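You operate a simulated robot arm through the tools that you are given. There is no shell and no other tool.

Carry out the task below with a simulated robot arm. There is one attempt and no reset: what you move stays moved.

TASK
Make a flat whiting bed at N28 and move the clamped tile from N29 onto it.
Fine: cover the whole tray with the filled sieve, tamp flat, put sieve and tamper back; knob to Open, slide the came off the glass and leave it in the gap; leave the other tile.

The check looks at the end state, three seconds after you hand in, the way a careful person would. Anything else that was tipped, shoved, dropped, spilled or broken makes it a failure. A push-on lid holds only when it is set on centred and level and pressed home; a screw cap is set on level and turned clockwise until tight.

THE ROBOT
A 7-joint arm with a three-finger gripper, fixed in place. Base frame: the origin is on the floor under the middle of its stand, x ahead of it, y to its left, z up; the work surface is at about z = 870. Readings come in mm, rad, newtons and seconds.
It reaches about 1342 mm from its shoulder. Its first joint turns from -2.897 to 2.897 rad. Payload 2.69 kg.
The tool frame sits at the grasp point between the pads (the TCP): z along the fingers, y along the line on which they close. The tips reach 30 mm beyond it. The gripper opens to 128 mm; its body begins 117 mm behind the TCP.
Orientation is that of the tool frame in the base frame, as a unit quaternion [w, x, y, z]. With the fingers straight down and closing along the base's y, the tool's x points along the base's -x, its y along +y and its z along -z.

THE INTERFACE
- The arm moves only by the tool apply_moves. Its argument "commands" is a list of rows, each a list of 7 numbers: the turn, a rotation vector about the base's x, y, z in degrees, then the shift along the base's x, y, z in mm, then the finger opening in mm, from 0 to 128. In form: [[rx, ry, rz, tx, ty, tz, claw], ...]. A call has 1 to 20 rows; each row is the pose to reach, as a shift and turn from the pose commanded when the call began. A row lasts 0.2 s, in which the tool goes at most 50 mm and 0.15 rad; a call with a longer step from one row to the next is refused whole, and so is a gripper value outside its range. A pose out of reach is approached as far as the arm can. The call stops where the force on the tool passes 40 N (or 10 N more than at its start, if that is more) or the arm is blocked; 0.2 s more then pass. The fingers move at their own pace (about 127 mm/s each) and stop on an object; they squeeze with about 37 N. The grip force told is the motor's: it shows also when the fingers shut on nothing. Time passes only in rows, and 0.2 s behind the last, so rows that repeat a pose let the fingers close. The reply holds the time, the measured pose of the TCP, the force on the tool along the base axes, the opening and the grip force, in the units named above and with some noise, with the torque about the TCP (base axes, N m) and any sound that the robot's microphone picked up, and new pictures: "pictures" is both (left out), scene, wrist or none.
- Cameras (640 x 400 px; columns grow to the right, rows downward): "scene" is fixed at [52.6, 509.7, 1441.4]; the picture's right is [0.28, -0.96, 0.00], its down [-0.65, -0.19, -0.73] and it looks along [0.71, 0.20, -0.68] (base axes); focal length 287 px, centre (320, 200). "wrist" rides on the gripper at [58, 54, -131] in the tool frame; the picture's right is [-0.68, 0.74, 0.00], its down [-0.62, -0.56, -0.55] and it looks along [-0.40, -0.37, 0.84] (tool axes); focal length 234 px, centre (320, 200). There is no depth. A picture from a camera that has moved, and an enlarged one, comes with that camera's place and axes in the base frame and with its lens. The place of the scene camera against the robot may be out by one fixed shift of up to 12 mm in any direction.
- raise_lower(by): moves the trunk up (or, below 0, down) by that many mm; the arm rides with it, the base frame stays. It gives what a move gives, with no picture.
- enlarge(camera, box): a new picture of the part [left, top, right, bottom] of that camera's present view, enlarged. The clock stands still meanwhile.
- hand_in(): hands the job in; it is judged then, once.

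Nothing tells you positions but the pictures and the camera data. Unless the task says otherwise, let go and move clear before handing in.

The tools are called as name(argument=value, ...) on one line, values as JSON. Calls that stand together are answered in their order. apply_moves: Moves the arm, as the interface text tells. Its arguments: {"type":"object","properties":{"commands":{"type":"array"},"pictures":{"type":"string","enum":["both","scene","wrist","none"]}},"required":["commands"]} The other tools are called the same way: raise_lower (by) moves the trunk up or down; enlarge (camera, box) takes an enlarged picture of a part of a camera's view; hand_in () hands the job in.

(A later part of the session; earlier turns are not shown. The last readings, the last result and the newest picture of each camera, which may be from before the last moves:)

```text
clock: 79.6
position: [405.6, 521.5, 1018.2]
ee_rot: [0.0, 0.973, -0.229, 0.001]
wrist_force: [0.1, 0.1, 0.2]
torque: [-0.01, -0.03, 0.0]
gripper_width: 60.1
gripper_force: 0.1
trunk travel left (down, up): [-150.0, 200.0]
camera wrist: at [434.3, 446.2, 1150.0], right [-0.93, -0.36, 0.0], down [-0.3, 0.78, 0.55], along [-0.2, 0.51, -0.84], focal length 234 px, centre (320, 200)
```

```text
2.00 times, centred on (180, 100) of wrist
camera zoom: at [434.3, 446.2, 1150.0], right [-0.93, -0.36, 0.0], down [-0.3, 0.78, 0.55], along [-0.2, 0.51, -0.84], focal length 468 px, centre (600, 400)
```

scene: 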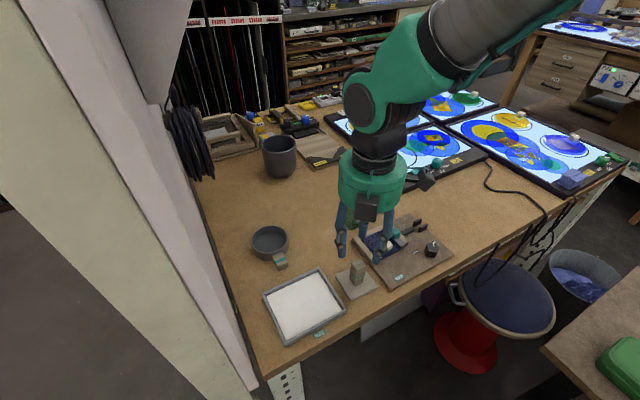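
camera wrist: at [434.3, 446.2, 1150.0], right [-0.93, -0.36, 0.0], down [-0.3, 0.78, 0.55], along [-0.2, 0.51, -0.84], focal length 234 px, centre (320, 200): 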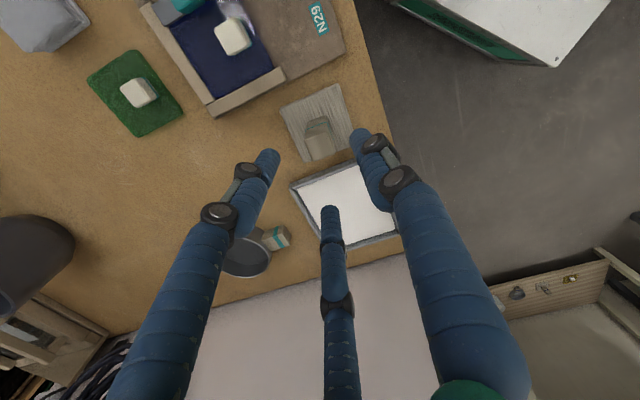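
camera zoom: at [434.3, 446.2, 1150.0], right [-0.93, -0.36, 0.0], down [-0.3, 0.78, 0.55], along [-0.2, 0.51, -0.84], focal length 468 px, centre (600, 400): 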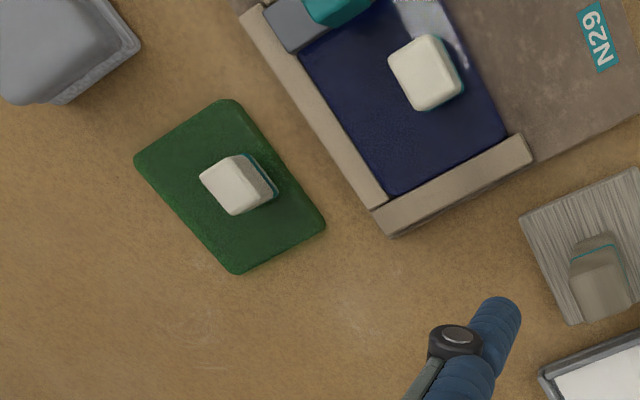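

The tamper is back in place and the bed is flat. Next is the knob near (525, 366). I'll rotate the tool back so I have turning range, and move above it.

apply_moves(commands=[[0, 0, -8, 8, -12, 2, 60], [0, 0, -16, 17, -24, 2, 60], [0, 0, -24, 26, -36, 2, 60], [0, 0, -32, 35, -48, 2, 60], [0, 0, -40, 45, -60, 2, 60], [0, 0, -48, 55, -72, 2, 60], [0, 0, -56, 65, -84, 2, 60], [0, 0, -64, 75, -96, 2, 60], [0, 0, -72, 85, -108, 2, 60], [0, 0, -80, 95, -120, 2, 60], [0, 0, -88, 105, -132, 2, 60], [0, 0, -96, 113, -145, 2, 60], [0, 0, -103.5, 121, -158, 2, 60], [0, 0, -103.5, 121, -158, 2, 60]], pictures="both")

enlarge(camera="wrist", box=[220, 80, 420, 240])

enlarge(camera="scene", box=[345, 205, 465, 290])

```text
clock: 82.6
position: [526.7, 363.4, 1021.5]
ee_rot: [0.001, -0.422, 0.907, 0.0]
wrist_force: [-0.4, -0.3, -0.4]
torque: [0.01, -0.01, 0.0]
gripper_width: 60.3
gripper_force: 0.1
trunk travel left (down, up): [-150.0, 200.0]
camera wrist: at [448.7, 352.9, 1153.1], right [-0.13, 0.99, 0.0], down [0.83, 0.11, 0.55], along [0.54, 0.07, -0.84], focal length 234 px, centre (320, 200)
```

scene: 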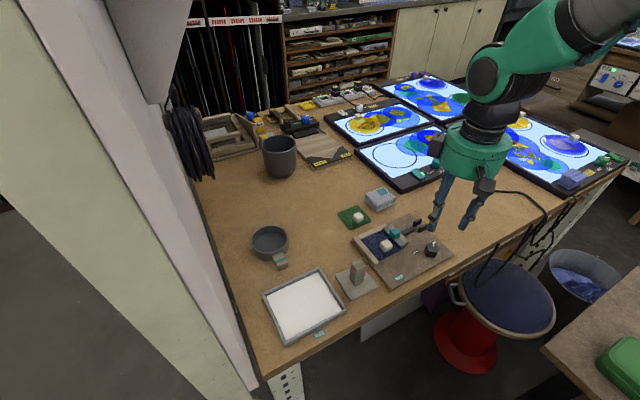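
wrist: 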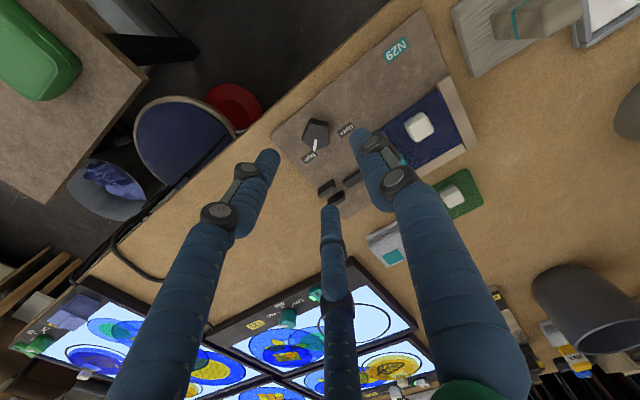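

```text
2.50 times, centred on (320, 160) of wrist
camera zoom: at [448.7, 352.9, 1153.1], right [-0.13, 0.99, 0.0], down [0.83, 0.11, 0.55], along [0.54, 0.07, -0.84], focal length 585 px, centre (320, 300)
```

zoom: 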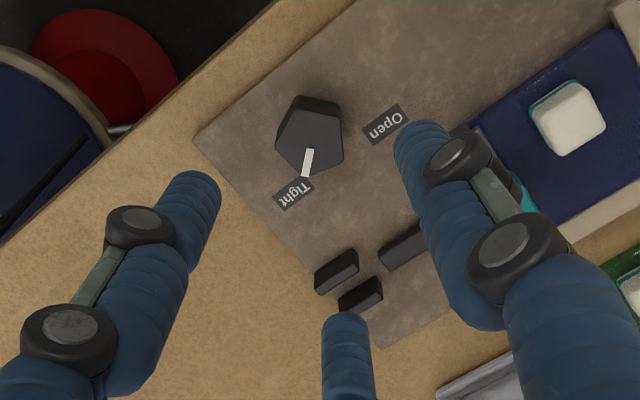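

```text
4.71 times, centred on (405, 248) of scene
camera zoom: at [52.6, 509.7, 1441.4], right [0.28, -0.96, 0.0], down [-0.65, -0.19, -0.73], along [0.71, 0.2, -0.68], focal length 1352 px, centre (-80, -24)
```

zoom: 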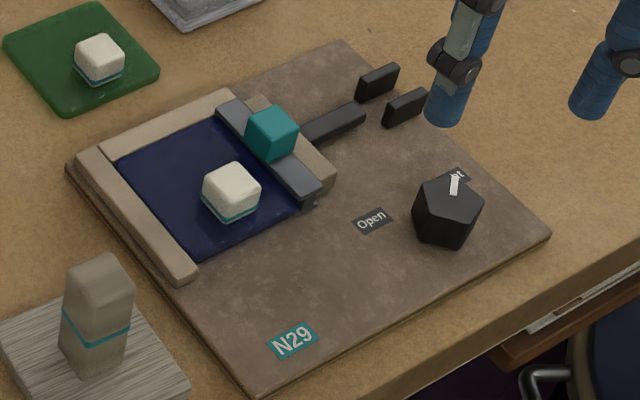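

enlarge(camera="wrist", box=[285, 105, 365, 165])

enlarge(camera="scene", box=[405, 225, 465, 270])

```text
6.67 times, centred on (325, 135) of wrist
camera zoom: at [448.7, 352.9, 1153.1], right [-0.13, 0.99, 0.0], down [0.83, 0.11, 0.55], along [0.54, 0.07, -0.84], focal length 1561 px, centre (287, 633)
```

zoom: 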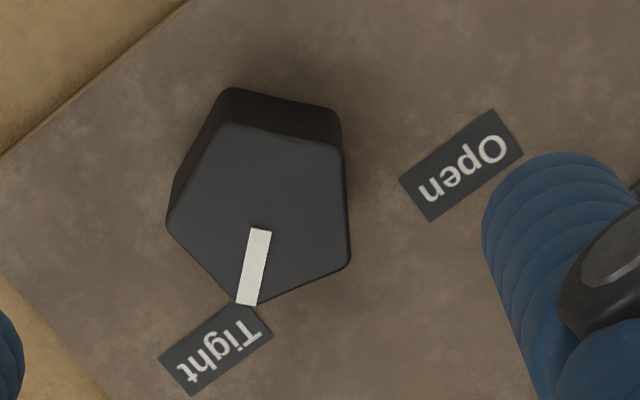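

```text
8.89 times, centred on (435, 248) of scene
camera zoom: at [52.6, 509.7, 1441.4], right [0.28, -0.96, 0.0], down [-0.65, -0.19, -0.73], along [0.71, 0.2, -0.68], focal length 2554 px, centre (-702, -222)
```

zoom: 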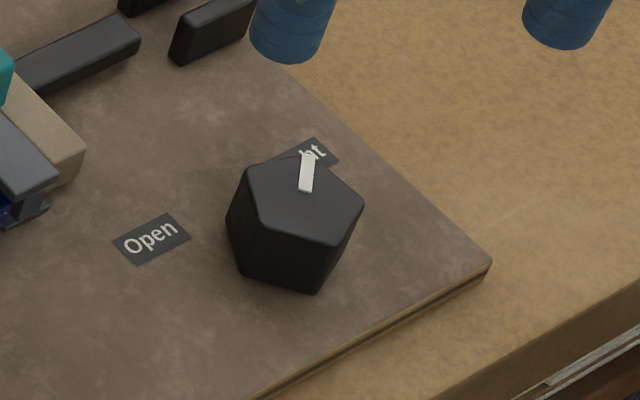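

The knob is a pentagonal block about 30 mm wide and 23 mm tall, centred near (532, 360). Its pointer is on Tight and needs about 95–100° counter-clockwise to reach Open. I'll centre over it and descend partway to check.

apply_moves(commands=[[0, 0, 0, 5, -4.5, -20, 60], [0, 0, 0, 5, -4.5, -50, 60], [0, 0, 0, 5, -4.5, -78, 60], [0, 0, 0, 5, -4.5, -78, 60]], pictures="both")

enlarge(camera="wrist", box=[240, 80, 400, 240])

enlarge(camera="scene", box=[385, 195, 485, 280])

```text
clock: 83.6
position: [531.4, 359.4, 940.4]
ee_rot: [0.0, -0.423, 0.906, 0.0]
wrist_force: [0.2, -0.5, -0.4]
torque: [-0.04, -0.01, 0.02]
gripper_width: 60.0
gripper_force: 0.0
trunk travel left (down, up): [-150.0, 200.0]
camera wrist: at [452.8, 348.9, 1073.0], right [-0.13, 0.99, 0.0], down [0.83, 0.11, 0.55], along [0.54, 0.07, -0.84], focal length 234 px, centre (320, 200)
```

scene: 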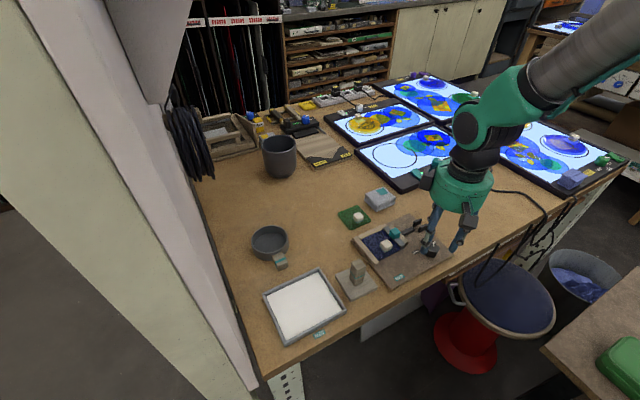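
wrist: 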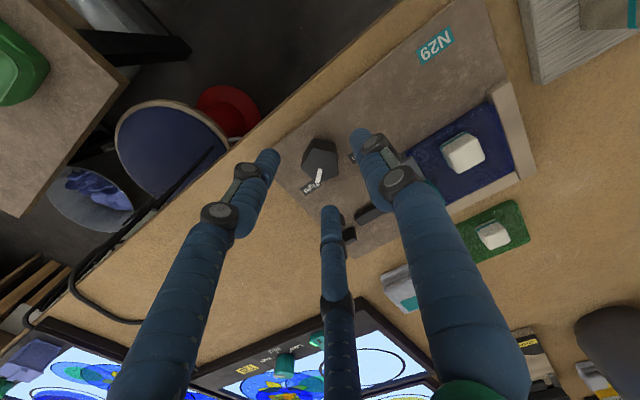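

```text
2.50 times, centred on (320, 160) of wrist
camera zoom: at [452.8, 348.9, 1073.0], right [-0.13, 0.99, 0.0], down [0.83, 0.11, 0.55], along [0.54, 0.07, -0.84], focal length 585 px, centre (320, 300)
```

zoom: 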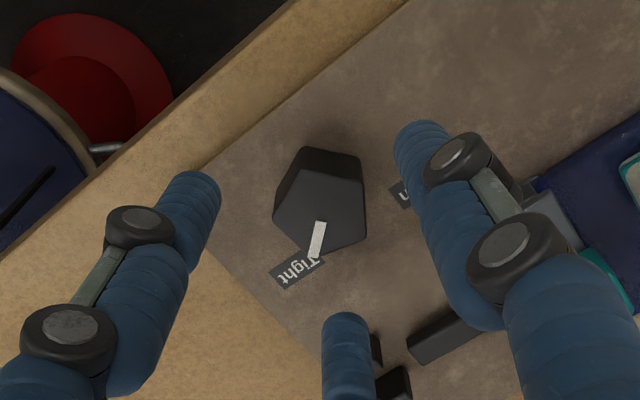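

```text
4.71 times, centred on (435, 238) of scene
camera zoom: at [52.6, 509.7, 1441.4], right [0.28, -0.96, 0.0], down [-0.65, -0.19, -0.73], along [0.71, 0.2, -0.68], focal length 1352 px, centre (-221, 24)
```

zoom: 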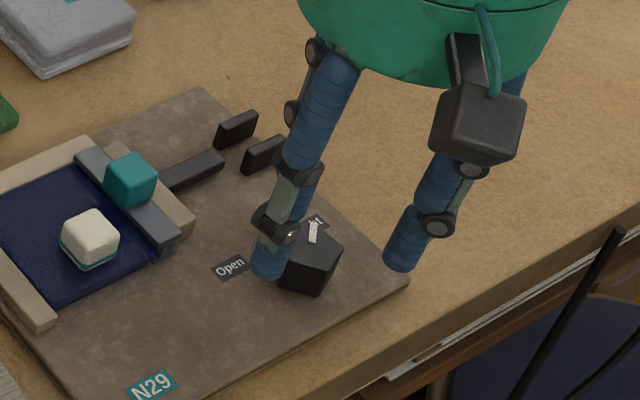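

The knob sits nearly on the tool axis and needs only a 2 mm shift. I'll descend around it.

apply_moves(commands=[[0, 0, 0, 0, 2, -10, 60], [0, 0, 0, 0, 2, -20, 60], [0, 0, 0, 0, 2, -28, 60], [0, 0, 0, 0, 2, -32, 60], [0, 0, 0, 0, 2, -32, 60]], pictures="both")

enlarge(camera="wrist", box=[240, 80, 400, 240])

enlarge(camera="scene", box=[385, 195, 485, 280])

```text
clock: 84.8
position: [532.1, 362.4, 911.4]
ee_rot: [0.0, -0.422, 0.906, 0.0]
wrist_force: [0.3, 0.2, 0.8]
torque: [0.02, 0.01, 0.01]
gripper_width: 59.9
gripper_force: 0.1
trunk travel left (down, up): [-150.0, 200.0]
camera wrist: at [453.6, 351.0, 1042.4], right [-0.13, 0.99, 0.0], down [0.83, 0.11, 0.55], along [0.54, 0.07, -0.84], focal length 234 px, centre (320, 200)
```

scene: 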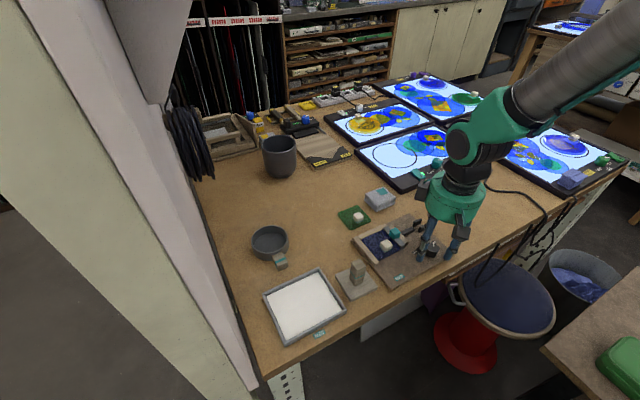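
wrist: 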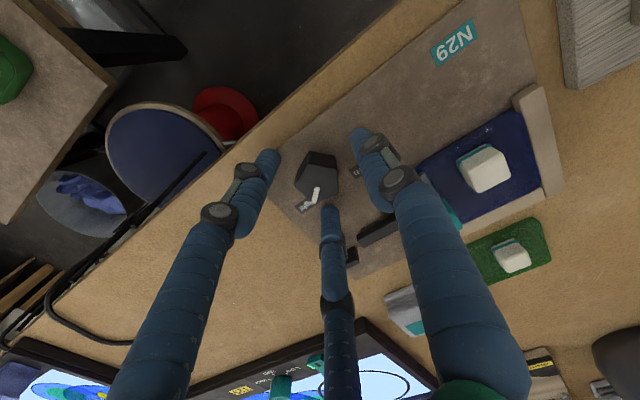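

```text
2.50 times, centred on (320, 160) of wrist
camera zoom: at [453.6, 351.0, 1042.4], right [-0.13, 0.99, 0.0], down [0.83, 0.11, 0.55], along [0.54, 0.07, -0.84], focal length 585 px, centre (320, 300)
```

zoom: 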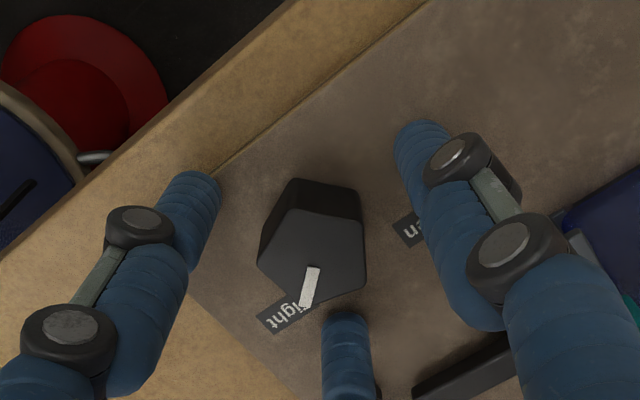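

```text
4.71 times, centred on (435, 238) of scene
camera zoom: at [52.6, 509.7, 1441.4], right [0.28, -0.96, 0.0], down [-0.65, -0.19, -0.73], along [0.71, 0.2, -0.68], focal length 1352 px, centre (-221, 24)
```

zoom: 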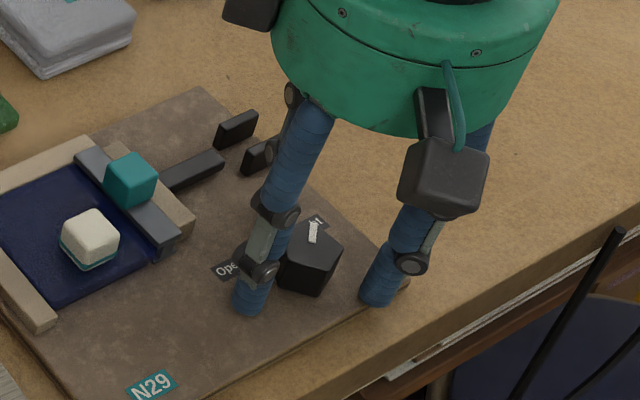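

The knob is centred on the tool axis. Closing on it now.

apply_moves(commands=[[0, 0, 0, 0, 0, 0, 50], [0, 0, 0, 0, 0, 0, 42], [0, 0, 0, 0, 0, 0, 36], [0, 0, 0, 0, 0, 0, 32], [0, 0, 0, 0, 0, 0, 28], [0, 0, 0, 0, 0, 0, 20], [0, 0, 0, 0, 0, 0, 0], [0, 0, 0, 0, 0, 0, 0], [0, 0, 0, 0, 0, 0, 0]], pictures="wrist")

enlarge(camera="wrist", box=[240, 80, 400, 240])

```text
clock: 86.8
position: [529.4, 362.7, 911.3]
ee_rot: [-0.001, -0.423, 0.906, 0.0]
wrist_force: [-30.2, 7.1, 2.8]
torque: [0.1, 1.0, -0.05]
gripper_width: 28.8
gripper_force: 45.2
trunk travel left (down, up): [-150.0, 200.0]
camera wrist: at [451.6, 351.0, 1042.4], right [-0.13, 0.99, 0.0], down [0.83, 0.11, 0.55], along [0.54, 0.07, -0.84], focal length 234 px, centre (320, 200)
```

wrist: 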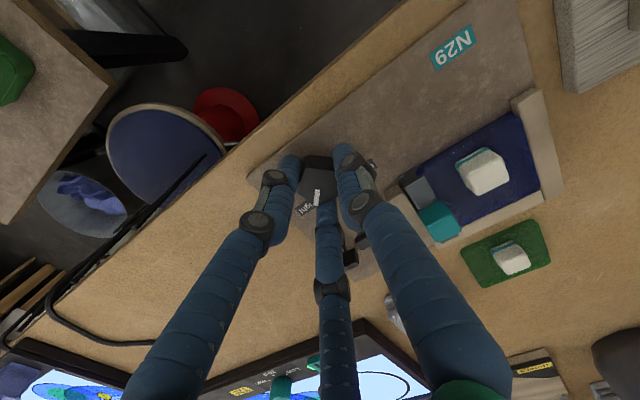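

```text
2.50 times, centred on (320, 160) of wrist
camera zoom: at [451.6, 351.0, 1042.4], right [-0.13, 0.99, 0.0], down [0.83, 0.11, 0.55], along [0.54, 0.07, -0.84], focal length 585 px, centre (320, 300)
```

zoom: 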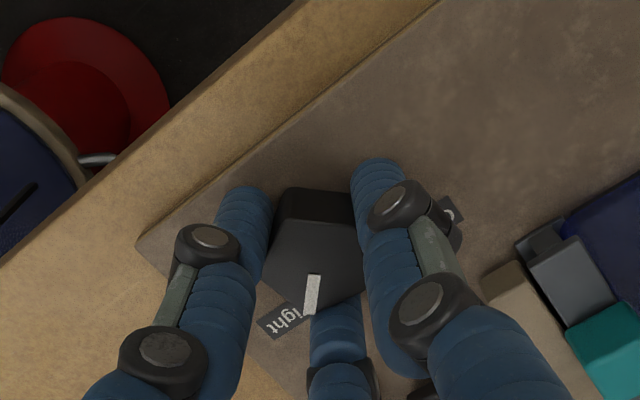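

The tool is pushed about 2.5 mm sideways against the fixed knob. I'll follow that offset to relieve the load before turning.

apply_moves(commands=[[0, 0, 0, -1.5, 0.3, 0, 0], [0, 0, 0, -2.5, 0.5, 0, 0], [0, 0, 0, -2.5, 0.5, 0, 0]], pictures="none")

```text
clock: 87.6
position: [530.3, 361.4, 910.9]
ee_rot: [0.0, -0.423, 0.906, 0.0]
wrist_force: [-5.1, -6.0, -17.9]
torque: [-0.25, -0.46, -0.03]
gripper_width: 28.9
gripper_force: 45.0
trunk travel left (down, up): [-150.0, 200.0]
```

apply_moves(commands=[[0, 0, 0, 0, 0, 0, 0], [0, 0, 0, 0, 0, 0, 0]], pictures="none")

```text
clock: 88.2
position: [529.3, 361.8, 910.4]
ee_rot: [-0.001, -0.423, 0.906, -0.001]
wrist_force: [1.3, -9.4, -21.2]
torque: [-0.3, -0.24, -0.03]
gripper_width: 28.8
gripper_force: 44.9
trunk travel left (down, up): [-150.0, 200.0]
```

apply_moves(commands=[[0, 0, 0, 0, -0.4, -0.8, 0], [0, 0, 0, 0, -0.7, -1.5, 0], [0, 0, 0, 0, -0.7, -1.5, 0]], pictures="none")

```text
clock: 89.0
position: [528.8, 361.7, 911.1]
ee_rot: [0.0, -0.423, 0.906, 0.001]
wrist_force: [-14.7, -0.4, 1.9]
torque: [-0.06, 0.92, -0.07]
gripper_width: 28.4
gripper_force: 45.1
trunk travel left (down, up): [-150.0, 200.0]
```

Loads are now moderate. I'll start turning counter-clockwise in stages.

apply_moves(commands=[[0, 0, 5, 0, 0, 0, 0], [0, 0, 10, 0, 0, 0, 0], [0, 0, 15, 0, 0, 0, 0], [0, 0, 20, 0, 0, 0, 0], [0, 0, 20, 0, 0, 0, 0]], pictures="wrist")

enlarge(camera="wrist", box=[240, 80, 400, 240])

```text
clock: 90.2
position: [529.7, 361.2, 910.7]
ee_rot: [0.001, -0.574, 0.819, 0.0]
wrist_force: [-12.0, 3.0, 9.9]
torque: [0.05, 0.3, -0.04]
gripper_width: 29.0
gripper_force: 45.2
trunk travel left (down, up): [-150.0, 200.0]
camera wrist: at [459.0, 323.9, 1042.2], right [-0.46, 0.89, 0.0], down [0.74, 0.39, 0.55], along [0.49, 0.25, -0.84], focal length 234 px, centre (320, 200)
```

wrist: 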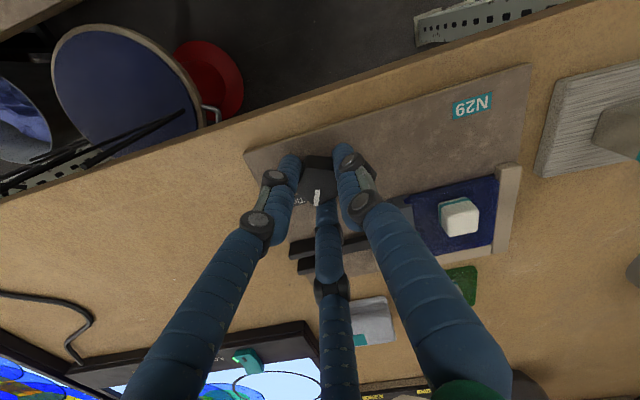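

```text
2.50 times, centred on (320, 160) of wrist
camera zoom: at [459.0, 323.9, 1042.2], right [-0.46, 0.89, 0.0], down [0.74, 0.39, 0.55], along [0.49, 0.25, -0.84], focal length 585 px, centre (320, 300)
```

zoom: 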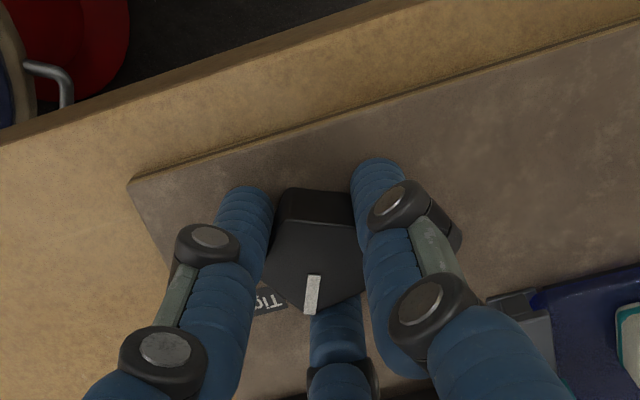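

The knob turns with the gripper. Continuing.

apply_moves(commands=[[0, 0, 6, 0, 0, 0, 0], [0, 0, 12, 0, 0, 0, 0], [0, 0, 18, 0, 0, 0, 0], [0, 0, 24, 0, 0, 0, 0], [0, 0, 30, 0, 0, 0, 0], [0, 0, 36, 0, 0, 0, 0], [0, 0, 42, 0, 0, 0, 0], [0, 0, 48, 0, 0, 0, 0], [0, 0, 48, 0, 0, 0, 0]], pictures="wrist")

enlarge(camera="wrist", box=[240, 80, 400, 240])

```text
clock: 92.0
position: [529.3, 361.1, 910.3]
ee_rot: [0.001, 0.851, -0.526, 0.001]
wrist_force: [-8.3, -8.8, 19.9]
torque: [-1.11, 0.53, -0.01]
gripper_width: 28.9
gripper_force: 45.3
trunk travel left (down, up): [-150.0, 200.0]
stopped in row 8: the force on the tool passed its limit at 40 N (the readings are from after the stop); the commanded pose is now the measured one
camera wrist: at [507.5, 283.3, 1042.1], right [-0.96, 0.28, 0.0], down [0.23, 0.8, 0.55], along [0.15, 0.53, -0.84], focal length 234 px, centre (320, 200)
```

wrist: 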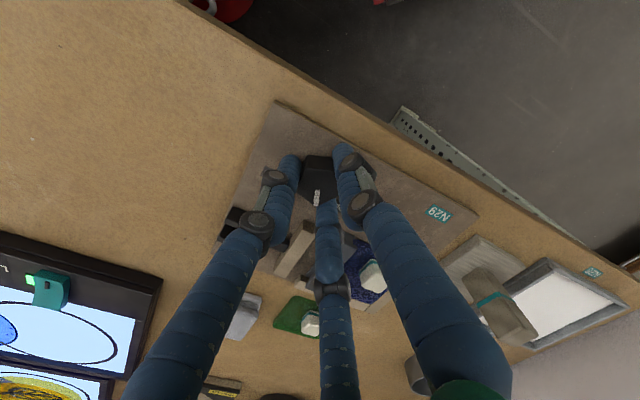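

```text
2.50 times, centred on (320, 160) of wrist
camera zoom: at [507.5, 283.3, 1042.1], right [-0.96, 0.28, 0.0], down [0.23, 0.8, 0.55], along [0.15, 0.53, -0.84], focal length 585 px, centre (320, 300)
```

zoom: 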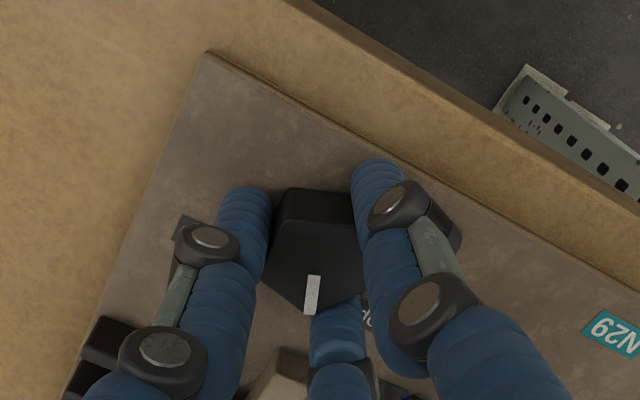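

The force limit paused the turn at about 66°. I'll relieve the load and continue.

apply_moves(commands=[[0, 0, 0, -0.5, -0.5, 0.8, 0], [0, 0, 0, -0.5, -0.5, 0.8, 0], [0, 0, 4, -0.5, -0.5, 0.8, 0], [0, 0, 9, -0.5, -0.5, 0.8, 0], [0, 0, 14, -0.5, -0.5, 0.8, 0], [0, 0, 14, -0.5, -0.5, 0.8, 0]], pictures="none")

```text
clock: 93.4
position: [529.8, 360.2, 912.2]
ee_rot: [0.0, 0.909, -0.418, -0.001]
wrist_force: [-6.9, -9.7, 11.0]
torque: [-0.27, 0.24, -0.02]
gripper_width: 28.5
gripper_force: 44.9
trunk travel left (down, up): [-150.0, 200.0]
```

apply_moves(commands=[[0, 0, 5, 0, 0, 0.4, 0], [0, 0, 10, 0, 0, 0.4, 0], [0, 0, 15, 0, 0, 0.4, 0], [0, 0, 15, 0, 0, 0.4, 0]], pictures="wrist")

enlarge(camera="wrist", box=[260, 110, 380, 230])

enlarge(camera="scene", box=[385, 195, 485, 280])

```text
clock: 94.4
position: [528.5, 359.6, 909.9]
ee_rot: [-0.001, 0.955, -0.296, 0.0]
wrist_force: [3.5, -13.8, -5.9]
torque: [-0.33, -0.12, -0.29]
gripper_width: 28.8
gripper_force: 44.9
trunk travel left (down, up): [-150.0, 200.0]
camera wrist: at [547.8, 281.5, 1042.1], right [-0.97, -0.23, 0.0], down [-0.19, 0.81, 0.55], along [-0.12, 0.53, -0.84], focal length 234 px, centre (320, 200)
```

wrist: 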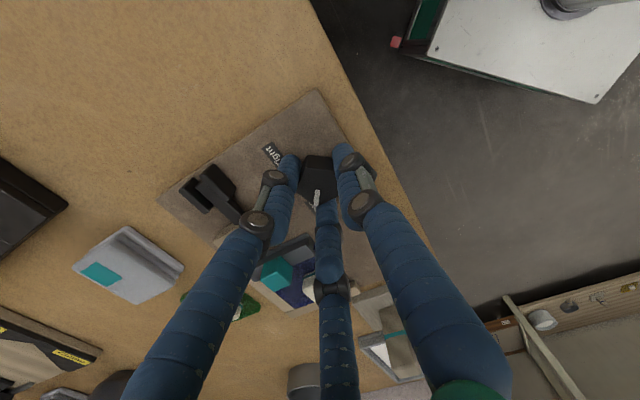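

```text
3.33 times, centred on (320, 170) of wrist
camera zoom: at [547.8, 281.5, 1042.1], right [-0.97, -0.23, 0.0], down [-0.19, 0.81, 0.55], along [-0.12, 0.53, -0.84], focal length 781 px, centre (320, 300)
```

zoom: 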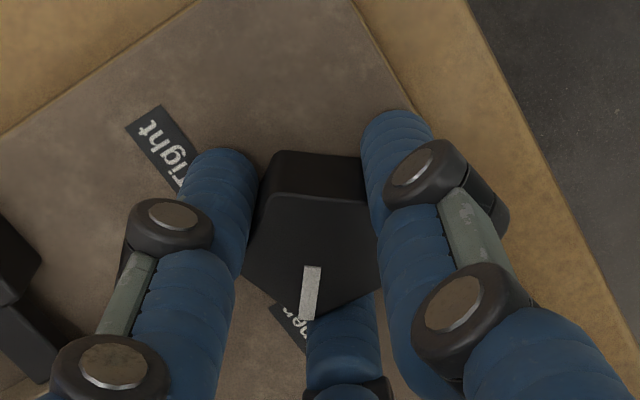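

```text
4.71 times, centred on (435, 238) of scene
camera zoom: at [52.6, 509.7, 1441.4], right [0.28, -0.96, 0.0], down [-0.65, -0.19, -0.73], along [0.71, 0.2, -0.68], focal length 1352 px, centre (-221, 24)
```

zoom: 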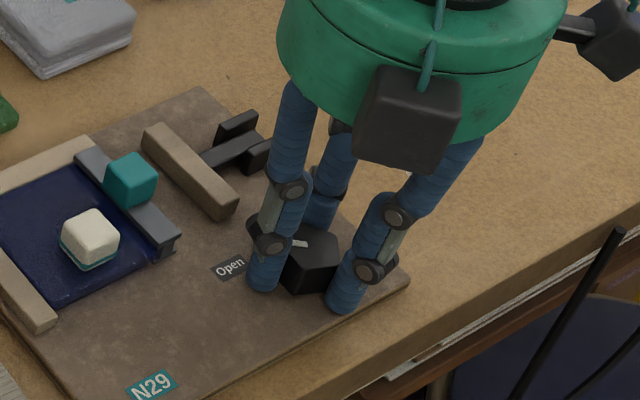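

The knob's pointer now meets the Open label, and the wooden jaw has retracted to leave a gap beside the came. I'll nudge a few degrees more to see if it has reached its stop.

apply_moves(commands=[[0, 0, 2, 0, 0.3, 0, 0], [0, 0, 4, 0, 0.3, 0, 0], [0, 0, 4, 0, 0.3, 0, 0]], pictures="none")

```text
clock: 95.2
position: [527.7, 360.3, 911.0]
ee_rot: [0.0, 0.965, -0.262, 0.0]
wrist_force: [1.3, -31.2, 4.2]
torque: [-1.24, 0.12, -0.67]
gripper_width: 28.8
gripper_force: 45.4
trunk travel left (down, up): [-150.0, 200.0]
```

Torque rises against a stop, so the knob is fully at Open. I'll relieve the side load and release it.

apply_moves(commands=[[0, 0, -1, 0, -1, 0, 0], [0, 0, -1, 0, -1.5, 0, 20], [0, 0, -1, 0, -1.5, 0, 34], [0, 0, -1, 0, -1.5, 0, 45], [0, 0, -1, 0, -1.5, 0, 58], [0, 0, -1, 0, -1.5, 0, 60], [0, 0, -1, 0, -1.5, 15, 60], [0, 0, -1, 0, -1.5, 40, 60], [0, 0, -1, 0, -1.5, 70, 60], [0, 0, -1, 0, -1.5, 100, 60], [0, 0, -1, 0, -1.5, 100, 60]], pictures="both")

enlarge(camera="scene", box=[345, 205, 465, 290])

enlarge(camera="wrist", box=[180, 60, 420, 240])

```text
clock: 97.6
position: [529.2, 359.6, 1009.1]
ee_rot: [0.0, 0.963, -0.271, 0.0]
wrist_force: [0.0, -0.6, 0.1]
torque: [0.04, 0.01, 0.0]
gripper_width: 59.9
gripper_force: 0.0
trunk travel left (down, up): [-150.0, 200.0]
camera wrist: at [551.0, 282.6, 1140.6], right [-0.96, -0.28, 0.0], down [-0.23, 0.8, 0.55], along [-0.15, 0.53, -0.84], focal length 234 px, centre (320, 200)
```

scene: 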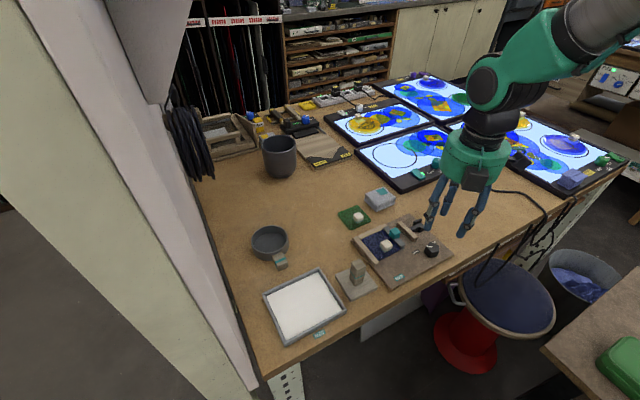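
wrist: 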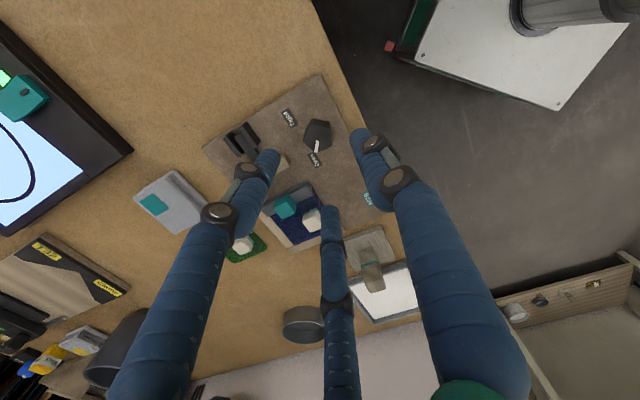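

```text
4.71 times, centred on (405, 248) of scene
camera zoom: at [52.6, 509.7, 1441.4], right [0.28, -0.96, 0.0], down [-0.65, -0.19, -0.73], along [0.71, 0.2, -0.68], focal length 1352 px, centre (-80, -24)
```

zoom: 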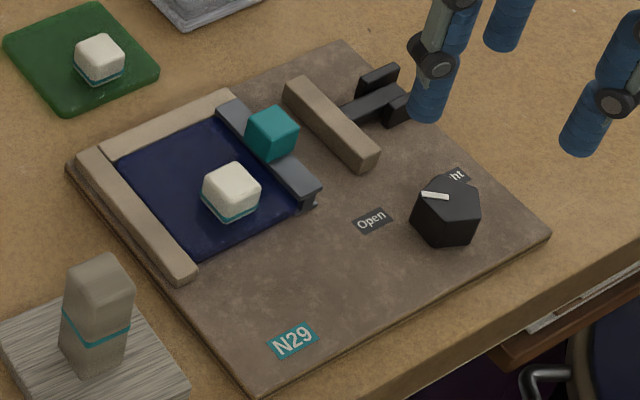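

```text
2.22 times, centred on (300, 150) of wrist
camera zoom: at [551.0, 282.6, 1140.6], right [-0.96, -0.28, 0.0], down [-0.23, 0.8, 0.55], along [-0.15, 0.53, -0.84], focal length 520 px, centre (364, 311)
```

zoom: 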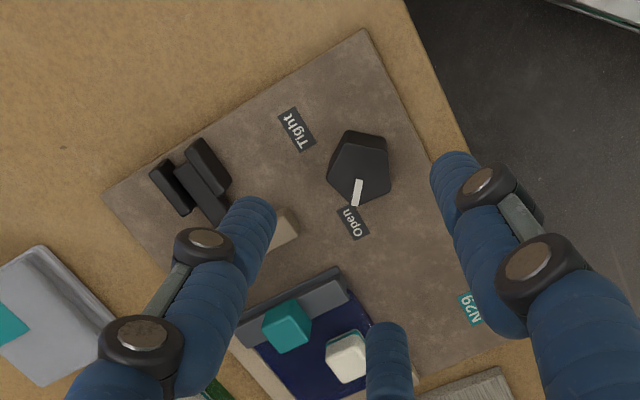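

The knob is on Open, and the jaw has drawn back to leave a gap on the came's far side. Now I'll move above the came's teal grip at about (543, 454) to look closely.

apply_moves(commands=[[0, 0, -4, 3, 20, 0, 50], [0, 0, -9, 8, 50, 0, 50], [0, 0, -13.5, 14, 80, 0, 50], [0, 0, -13.5, 14, 94, 0, 50], [0, 0, -13.5, 14, 94, 0, 50]], pictures="both")

enlarge(camera="wrist", box=[240, 70, 400, 220])

enlarge(camera="scene", box=[355, 215, 425, 275])

```text
clock: 98.8
position: [542.1, 454.2, 1009.5]
ee_rot: [0.0, 0.924, -0.382, 0.0]
wrist_force: [-0.2, -0.1, -0.1]
torque: [-0.05, -0.01, 0.0]
gripper_width: 50.0
gripper_force: 0.0
trunk travel left (down, up): [-150.0, 200.0]
camera wrist: at [546.4, 373.1, 1141.0], right [-1.0, -0.04, 0.0], down [-0.04, 0.84, 0.55], along [-0.02, 0.55, -0.84], focal length 234 px, centre (320, 200)
```

scene: 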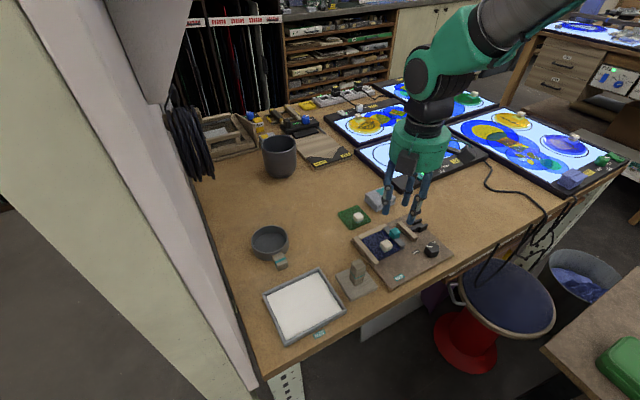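
wrist: 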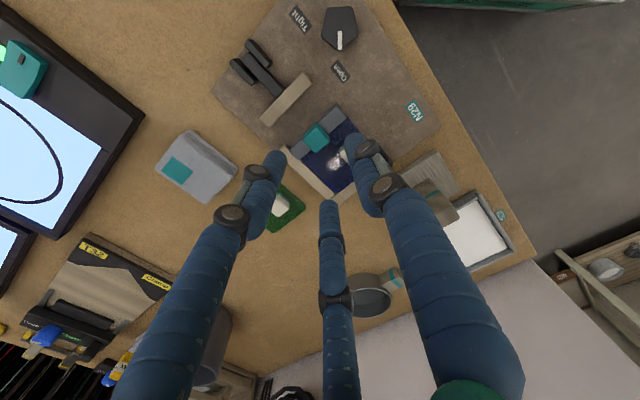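

```text
2.67 times, centred on (320, 145) of wrist
camera zoom: at [546.4, 373.1, 1141.0], right [-1.0, -0.04, 0.0], down [-0.04, 0.84, 0.55], along [-0.02, 0.55, -0.84], focal length 624 px, centre (320, 347)
```

zoom: 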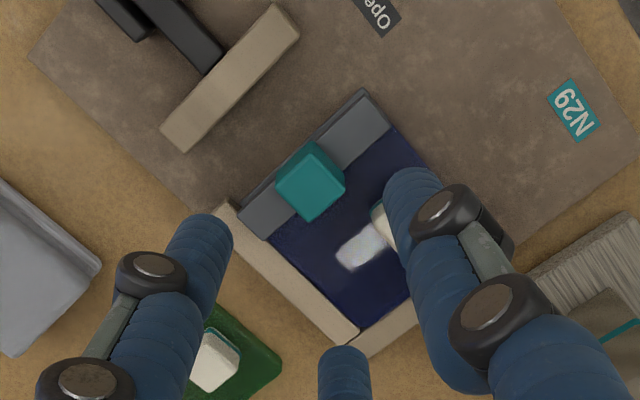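

```text
6.67 times, centred on (390, 245) of scene
camera zoom: at [52.6, 509.7, 1441.4], right [0.28, -0.96, 0.0], down [-0.65, -0.19, -0.73], along [0.71, 0.2, -0.68], focal length 1916 px, centre (-147, -100)
```

zoom: 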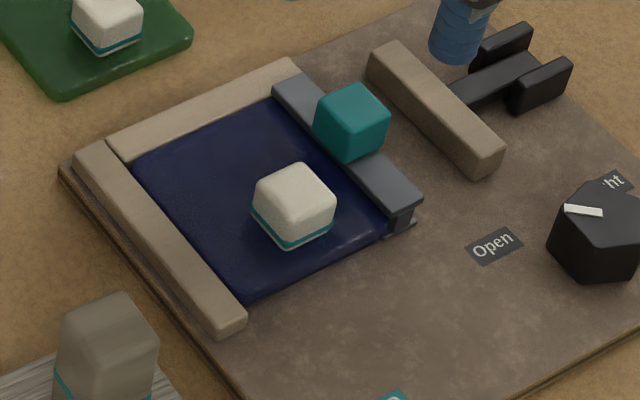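

The came bar is about 17.5 mm wide, with roughly 30 mm of gap to the retracted jaw. A slide of about 18–19 mm leaves it free of the glass and clear of the jaw. I'll zoom on the teal grip for precise positioning.

enlarge(camera="wrist", box=[285, 90, 365, 160])

```text
5.71 times, centred on (325, 125) of wrist
camera zoom: at [546.4, 373.1, 1141.0], right [-1.0, -0.04, 0.0], down [-0.04, 0.84, 0.55], along [-0.02, 0.55, -0.84], focal length 1338 px, centre (291, 629)
```

zoom: 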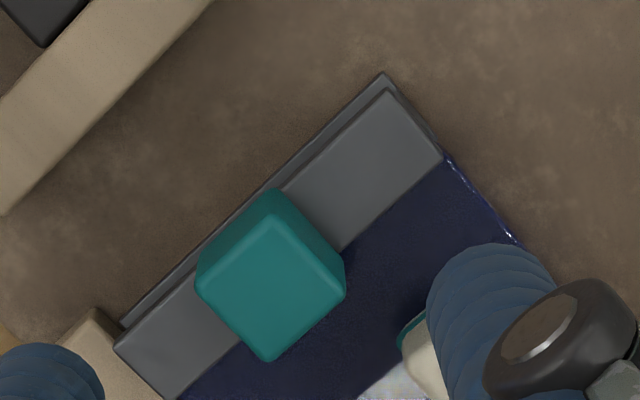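

The teal grip is an 18.5 mm block centred 3 mm from the tool axis. I'll align and descend to just above it for a check.

apply_moves(commands=[[0, 0, 0, 3.1, 0, -25, 48], [0, 0, 0, 3.1, 0, -55, 48], [0, 0, 0, 3.1, 0, -75, 48], [0, 0, 0, 3.1, 0, -75, 48]], pictures="both")

enlarge(camera="wrist", box=[250, 90, 390, 220])

enlarge(camera="scene", box=[355, 205, 435, 275])

```text
clock: 99.8
position: [545.7, 452.5, 935.4]
ee_rot: [-0.001, 0.924, -0.382, 0.001]
wrist_force: [0.3, 0.3, -0.1]
torque: [-0.01, 0.0, 0.0]
gripper_width: 48.1
gripper_force: 0.0
trunk travel left (down, up): [-150.0, 200.0]
camera wrist: at [551.0, 373.0, 1066.8], right [-1.0, -0.04, 0.0], down [-0.04, 0.83, 0.55], along [-0.02, 0.55, -0.84], focal length 234 px, centre (320, 200)
```

scene: 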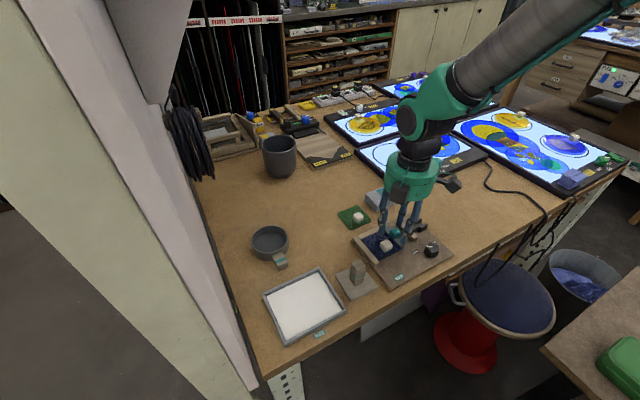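
wrist: 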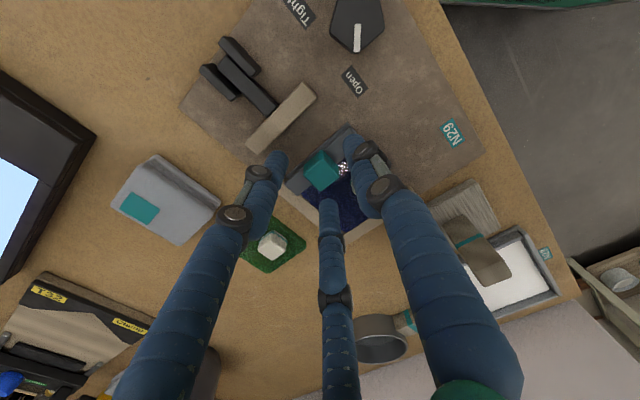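

```text
3.08 times, centred on (320, 155) of wrist
camera zoom: at [551.0, 373.0, 1066.8], right [-1.0, -0.04, 0.0], down [-0.04, 0.83, 0.55], along [-0.02, 0.55, -0.84], focal length 720 px, centre (320, 338)
```

zoom: 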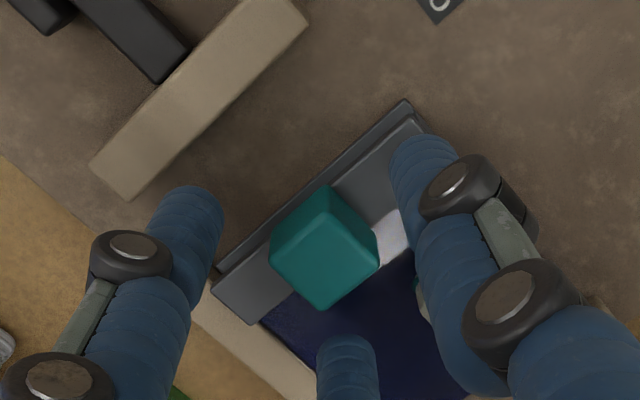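

```text
5.71 times, centred on (395, 240) of scene
camera zoom: at [52.6, 509.7, 1441.4], right [0.28, -0.96, 0.0], down [-0.65, -0.19, -0.73], along [0.71, 0.2, -0.68], focal length 1642 px, centre (-109, -29)
```

zoom: 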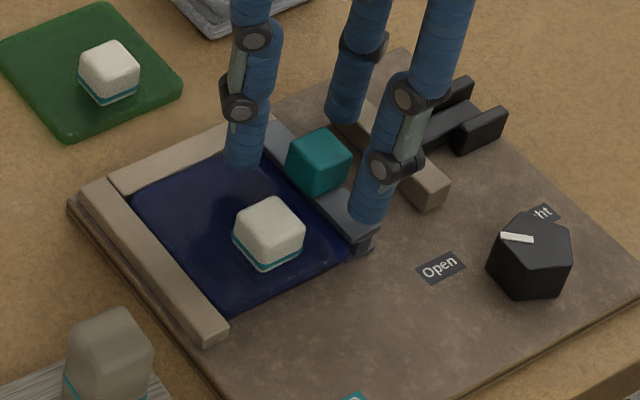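

The block is centred between the fingers. I'll descend and close on it.

apply_moves(commands=[[0, 0, 0, 0, 0.5, -8, 48], [0, 0, 0, 0, 0.5, -14, 48], [0, 0, 0, 0, 0.5, -16, 48], [0, 0, 0, 0, 0.5, -16, 40], [0, 0, 0, 0, 0.5, -16, 34], [0, 0, 0, 0, 0.5, -16, 29], [0, 0, 0, 0, 0.5, -16, 25], [0, 0, 0, 0, 0.5, -16, 22], [0, 0, 0, 0, 0.5, -16, 19], [0, 0, 0, 0, 0.5, -16, 16], [0, 0, 0, 0, 0.5, -16, 12], [0, 0, 0, 0, 0.5, -16, 12]], pictures="both")

enlarge(camera="wrist", box=[250, 90, 390, 220])

enlarge(camera="scene", box=[355, 205, 435, 275])

```text
clock: 100.7
position: [548.6, 454.8, 927.0]
ee_rot: [-0.003, 0.924, -0.382, 0.003]
wrist_force: [-6.4, -6.6, 24.5]
torque: [-0.76, 0.78, 0.03]
gripper_width: 46.0
gripper_force: 4.4
trunk travel left (down, up): [-150.0, 200.0]
stopped in row 4: the force on the tool passed its limit at 52 N (the readings are from after the stop); the commanded pose is now the measured one
camera wrist: at [551.5, 374.2, 1057.8], right [-1.0, -0.04, -0.01], down [-0.04, 0.83, 0.55], along [-0.02, 0.55, -0.83], focal length 234 px, centre (320, 200)
```

scene: 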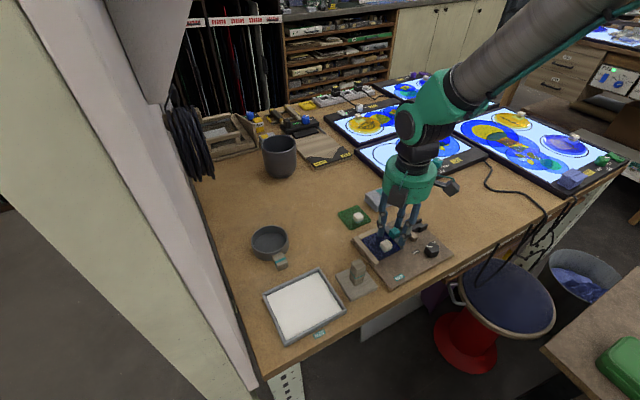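
wrist: 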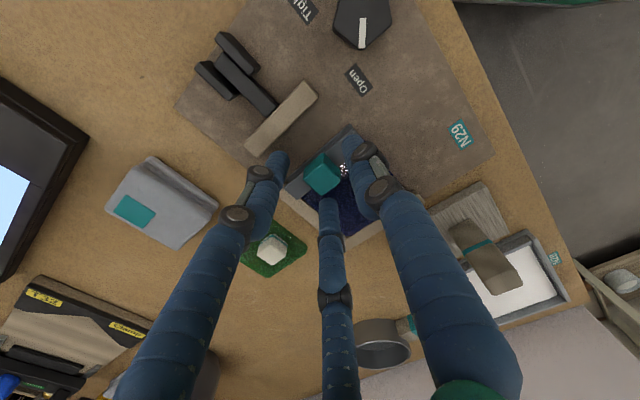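

```text
3.08 times, centred on (320, 155) of wrist
camera zoom: at [551.5, 374.2, 1057.8], right [-1.0, -0.04, -0.01], down [-0.04, 0.83, 0.55], along [-0.02, 0.55, -0.83], focal length 720 px, centre (320, 338)
```

zoom: 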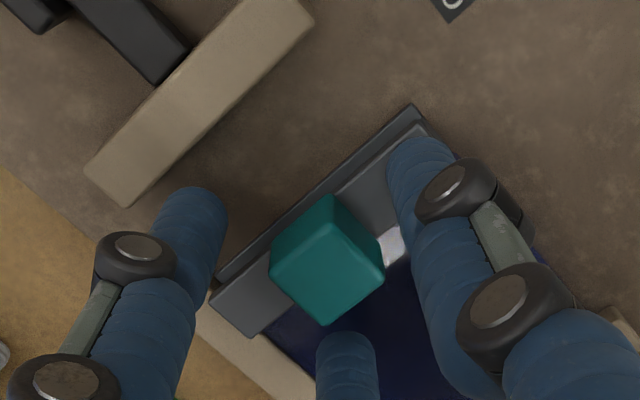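

```text
5.71 times, centred on (395, 240) of scene
camera zoom: at [52.6, 509.7, 1441.4], right [0.28, -0.96, 0.0], down [-0.65, -0.19, -0.73], along [0.71, 0.2, -0.68], focal length 1642 px, centre (-109, -29)
```

zoom: 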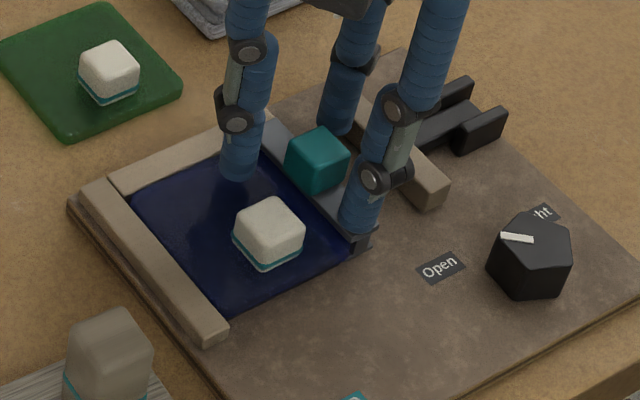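

A fingertip touched the came bar's top, so the bar is higher than I estimated, at about z 896. I'll rise slightly, re-centre on the block, and look again.

apply_moves(commands=[[0, 0, 0, 0, 0, 4, 48], [0, 0, 0, -2, -4, 4, 48], [0, 0, 0, -2, -4, 4, 48]], pictures="both")

enlarge(camera="wrist", box=[250, 90, 390, 220])

enlarge(camera="scene", box=[355, 205, 435, 275])

```text
clock: 101.5
position: [544.9, 451.0, 926.8]
ee_rot: [-0.001, 0.925, -0.381, 0.0]
wrist_force: [0.0, -0.8, -0.1]
torque: [0.04, -0.02, -0.01]
gripper_width: 47.9
gripper_force: 0.0
trunk travel left (down, up): [-150.0, 200.0]
camera wrist: at [549.0, 370.8, 1058.4], right [-1.0, -0.04, 0.0], down [-0.04, 0.83, 0.55], along [-0.02, 0.55, -0.83], focal length 234 px, centre (320, 200)
```

scene: 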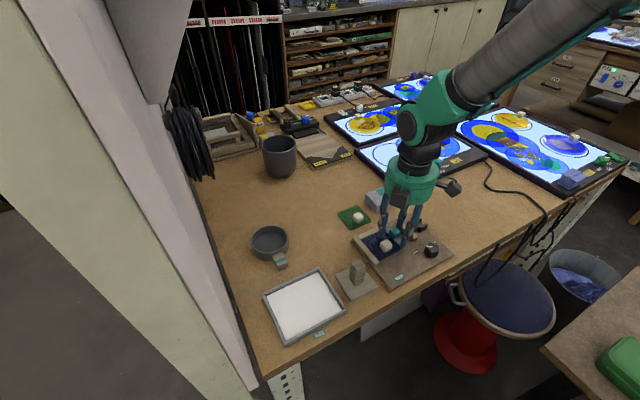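
wrist: 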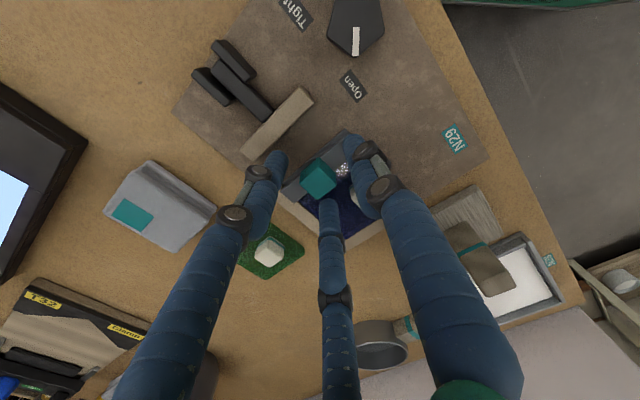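

```text
3.08 times, centred on (320, 155) of wrist
camera zoom: at [549.0, 370.8, 1058.4], right [-1.0, -0.04, 0.0], down [-0.04, 0.83, 0.55], along [-0.02, 0.55, -0.83], focal length 720 px, centre (320, 338)
```

zoom: 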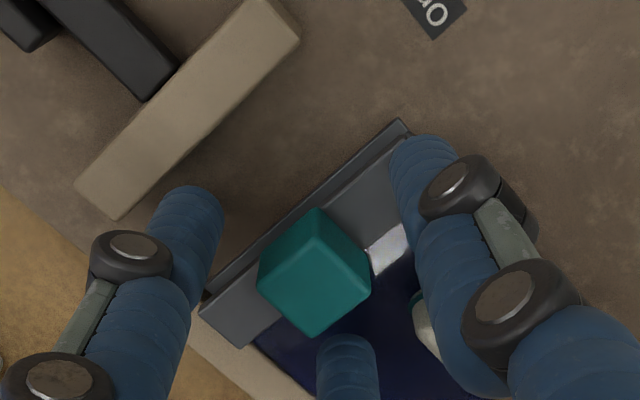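

```text
5.71 times, centred on (395, 240) of scene
camera zoom: at [52.6, 509.7, 1441.4], right [0.28, -0.96, 0.0], down [-0.65, -0.19, -0.73], along [0.71, 0.2, -0.68], focal length 1642 px, centre (-109, -29)
```

zoom: 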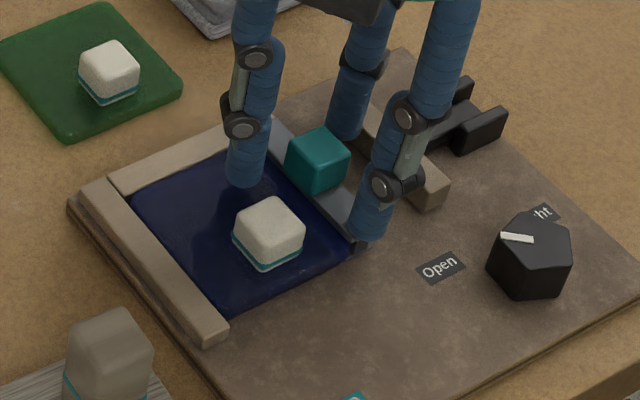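

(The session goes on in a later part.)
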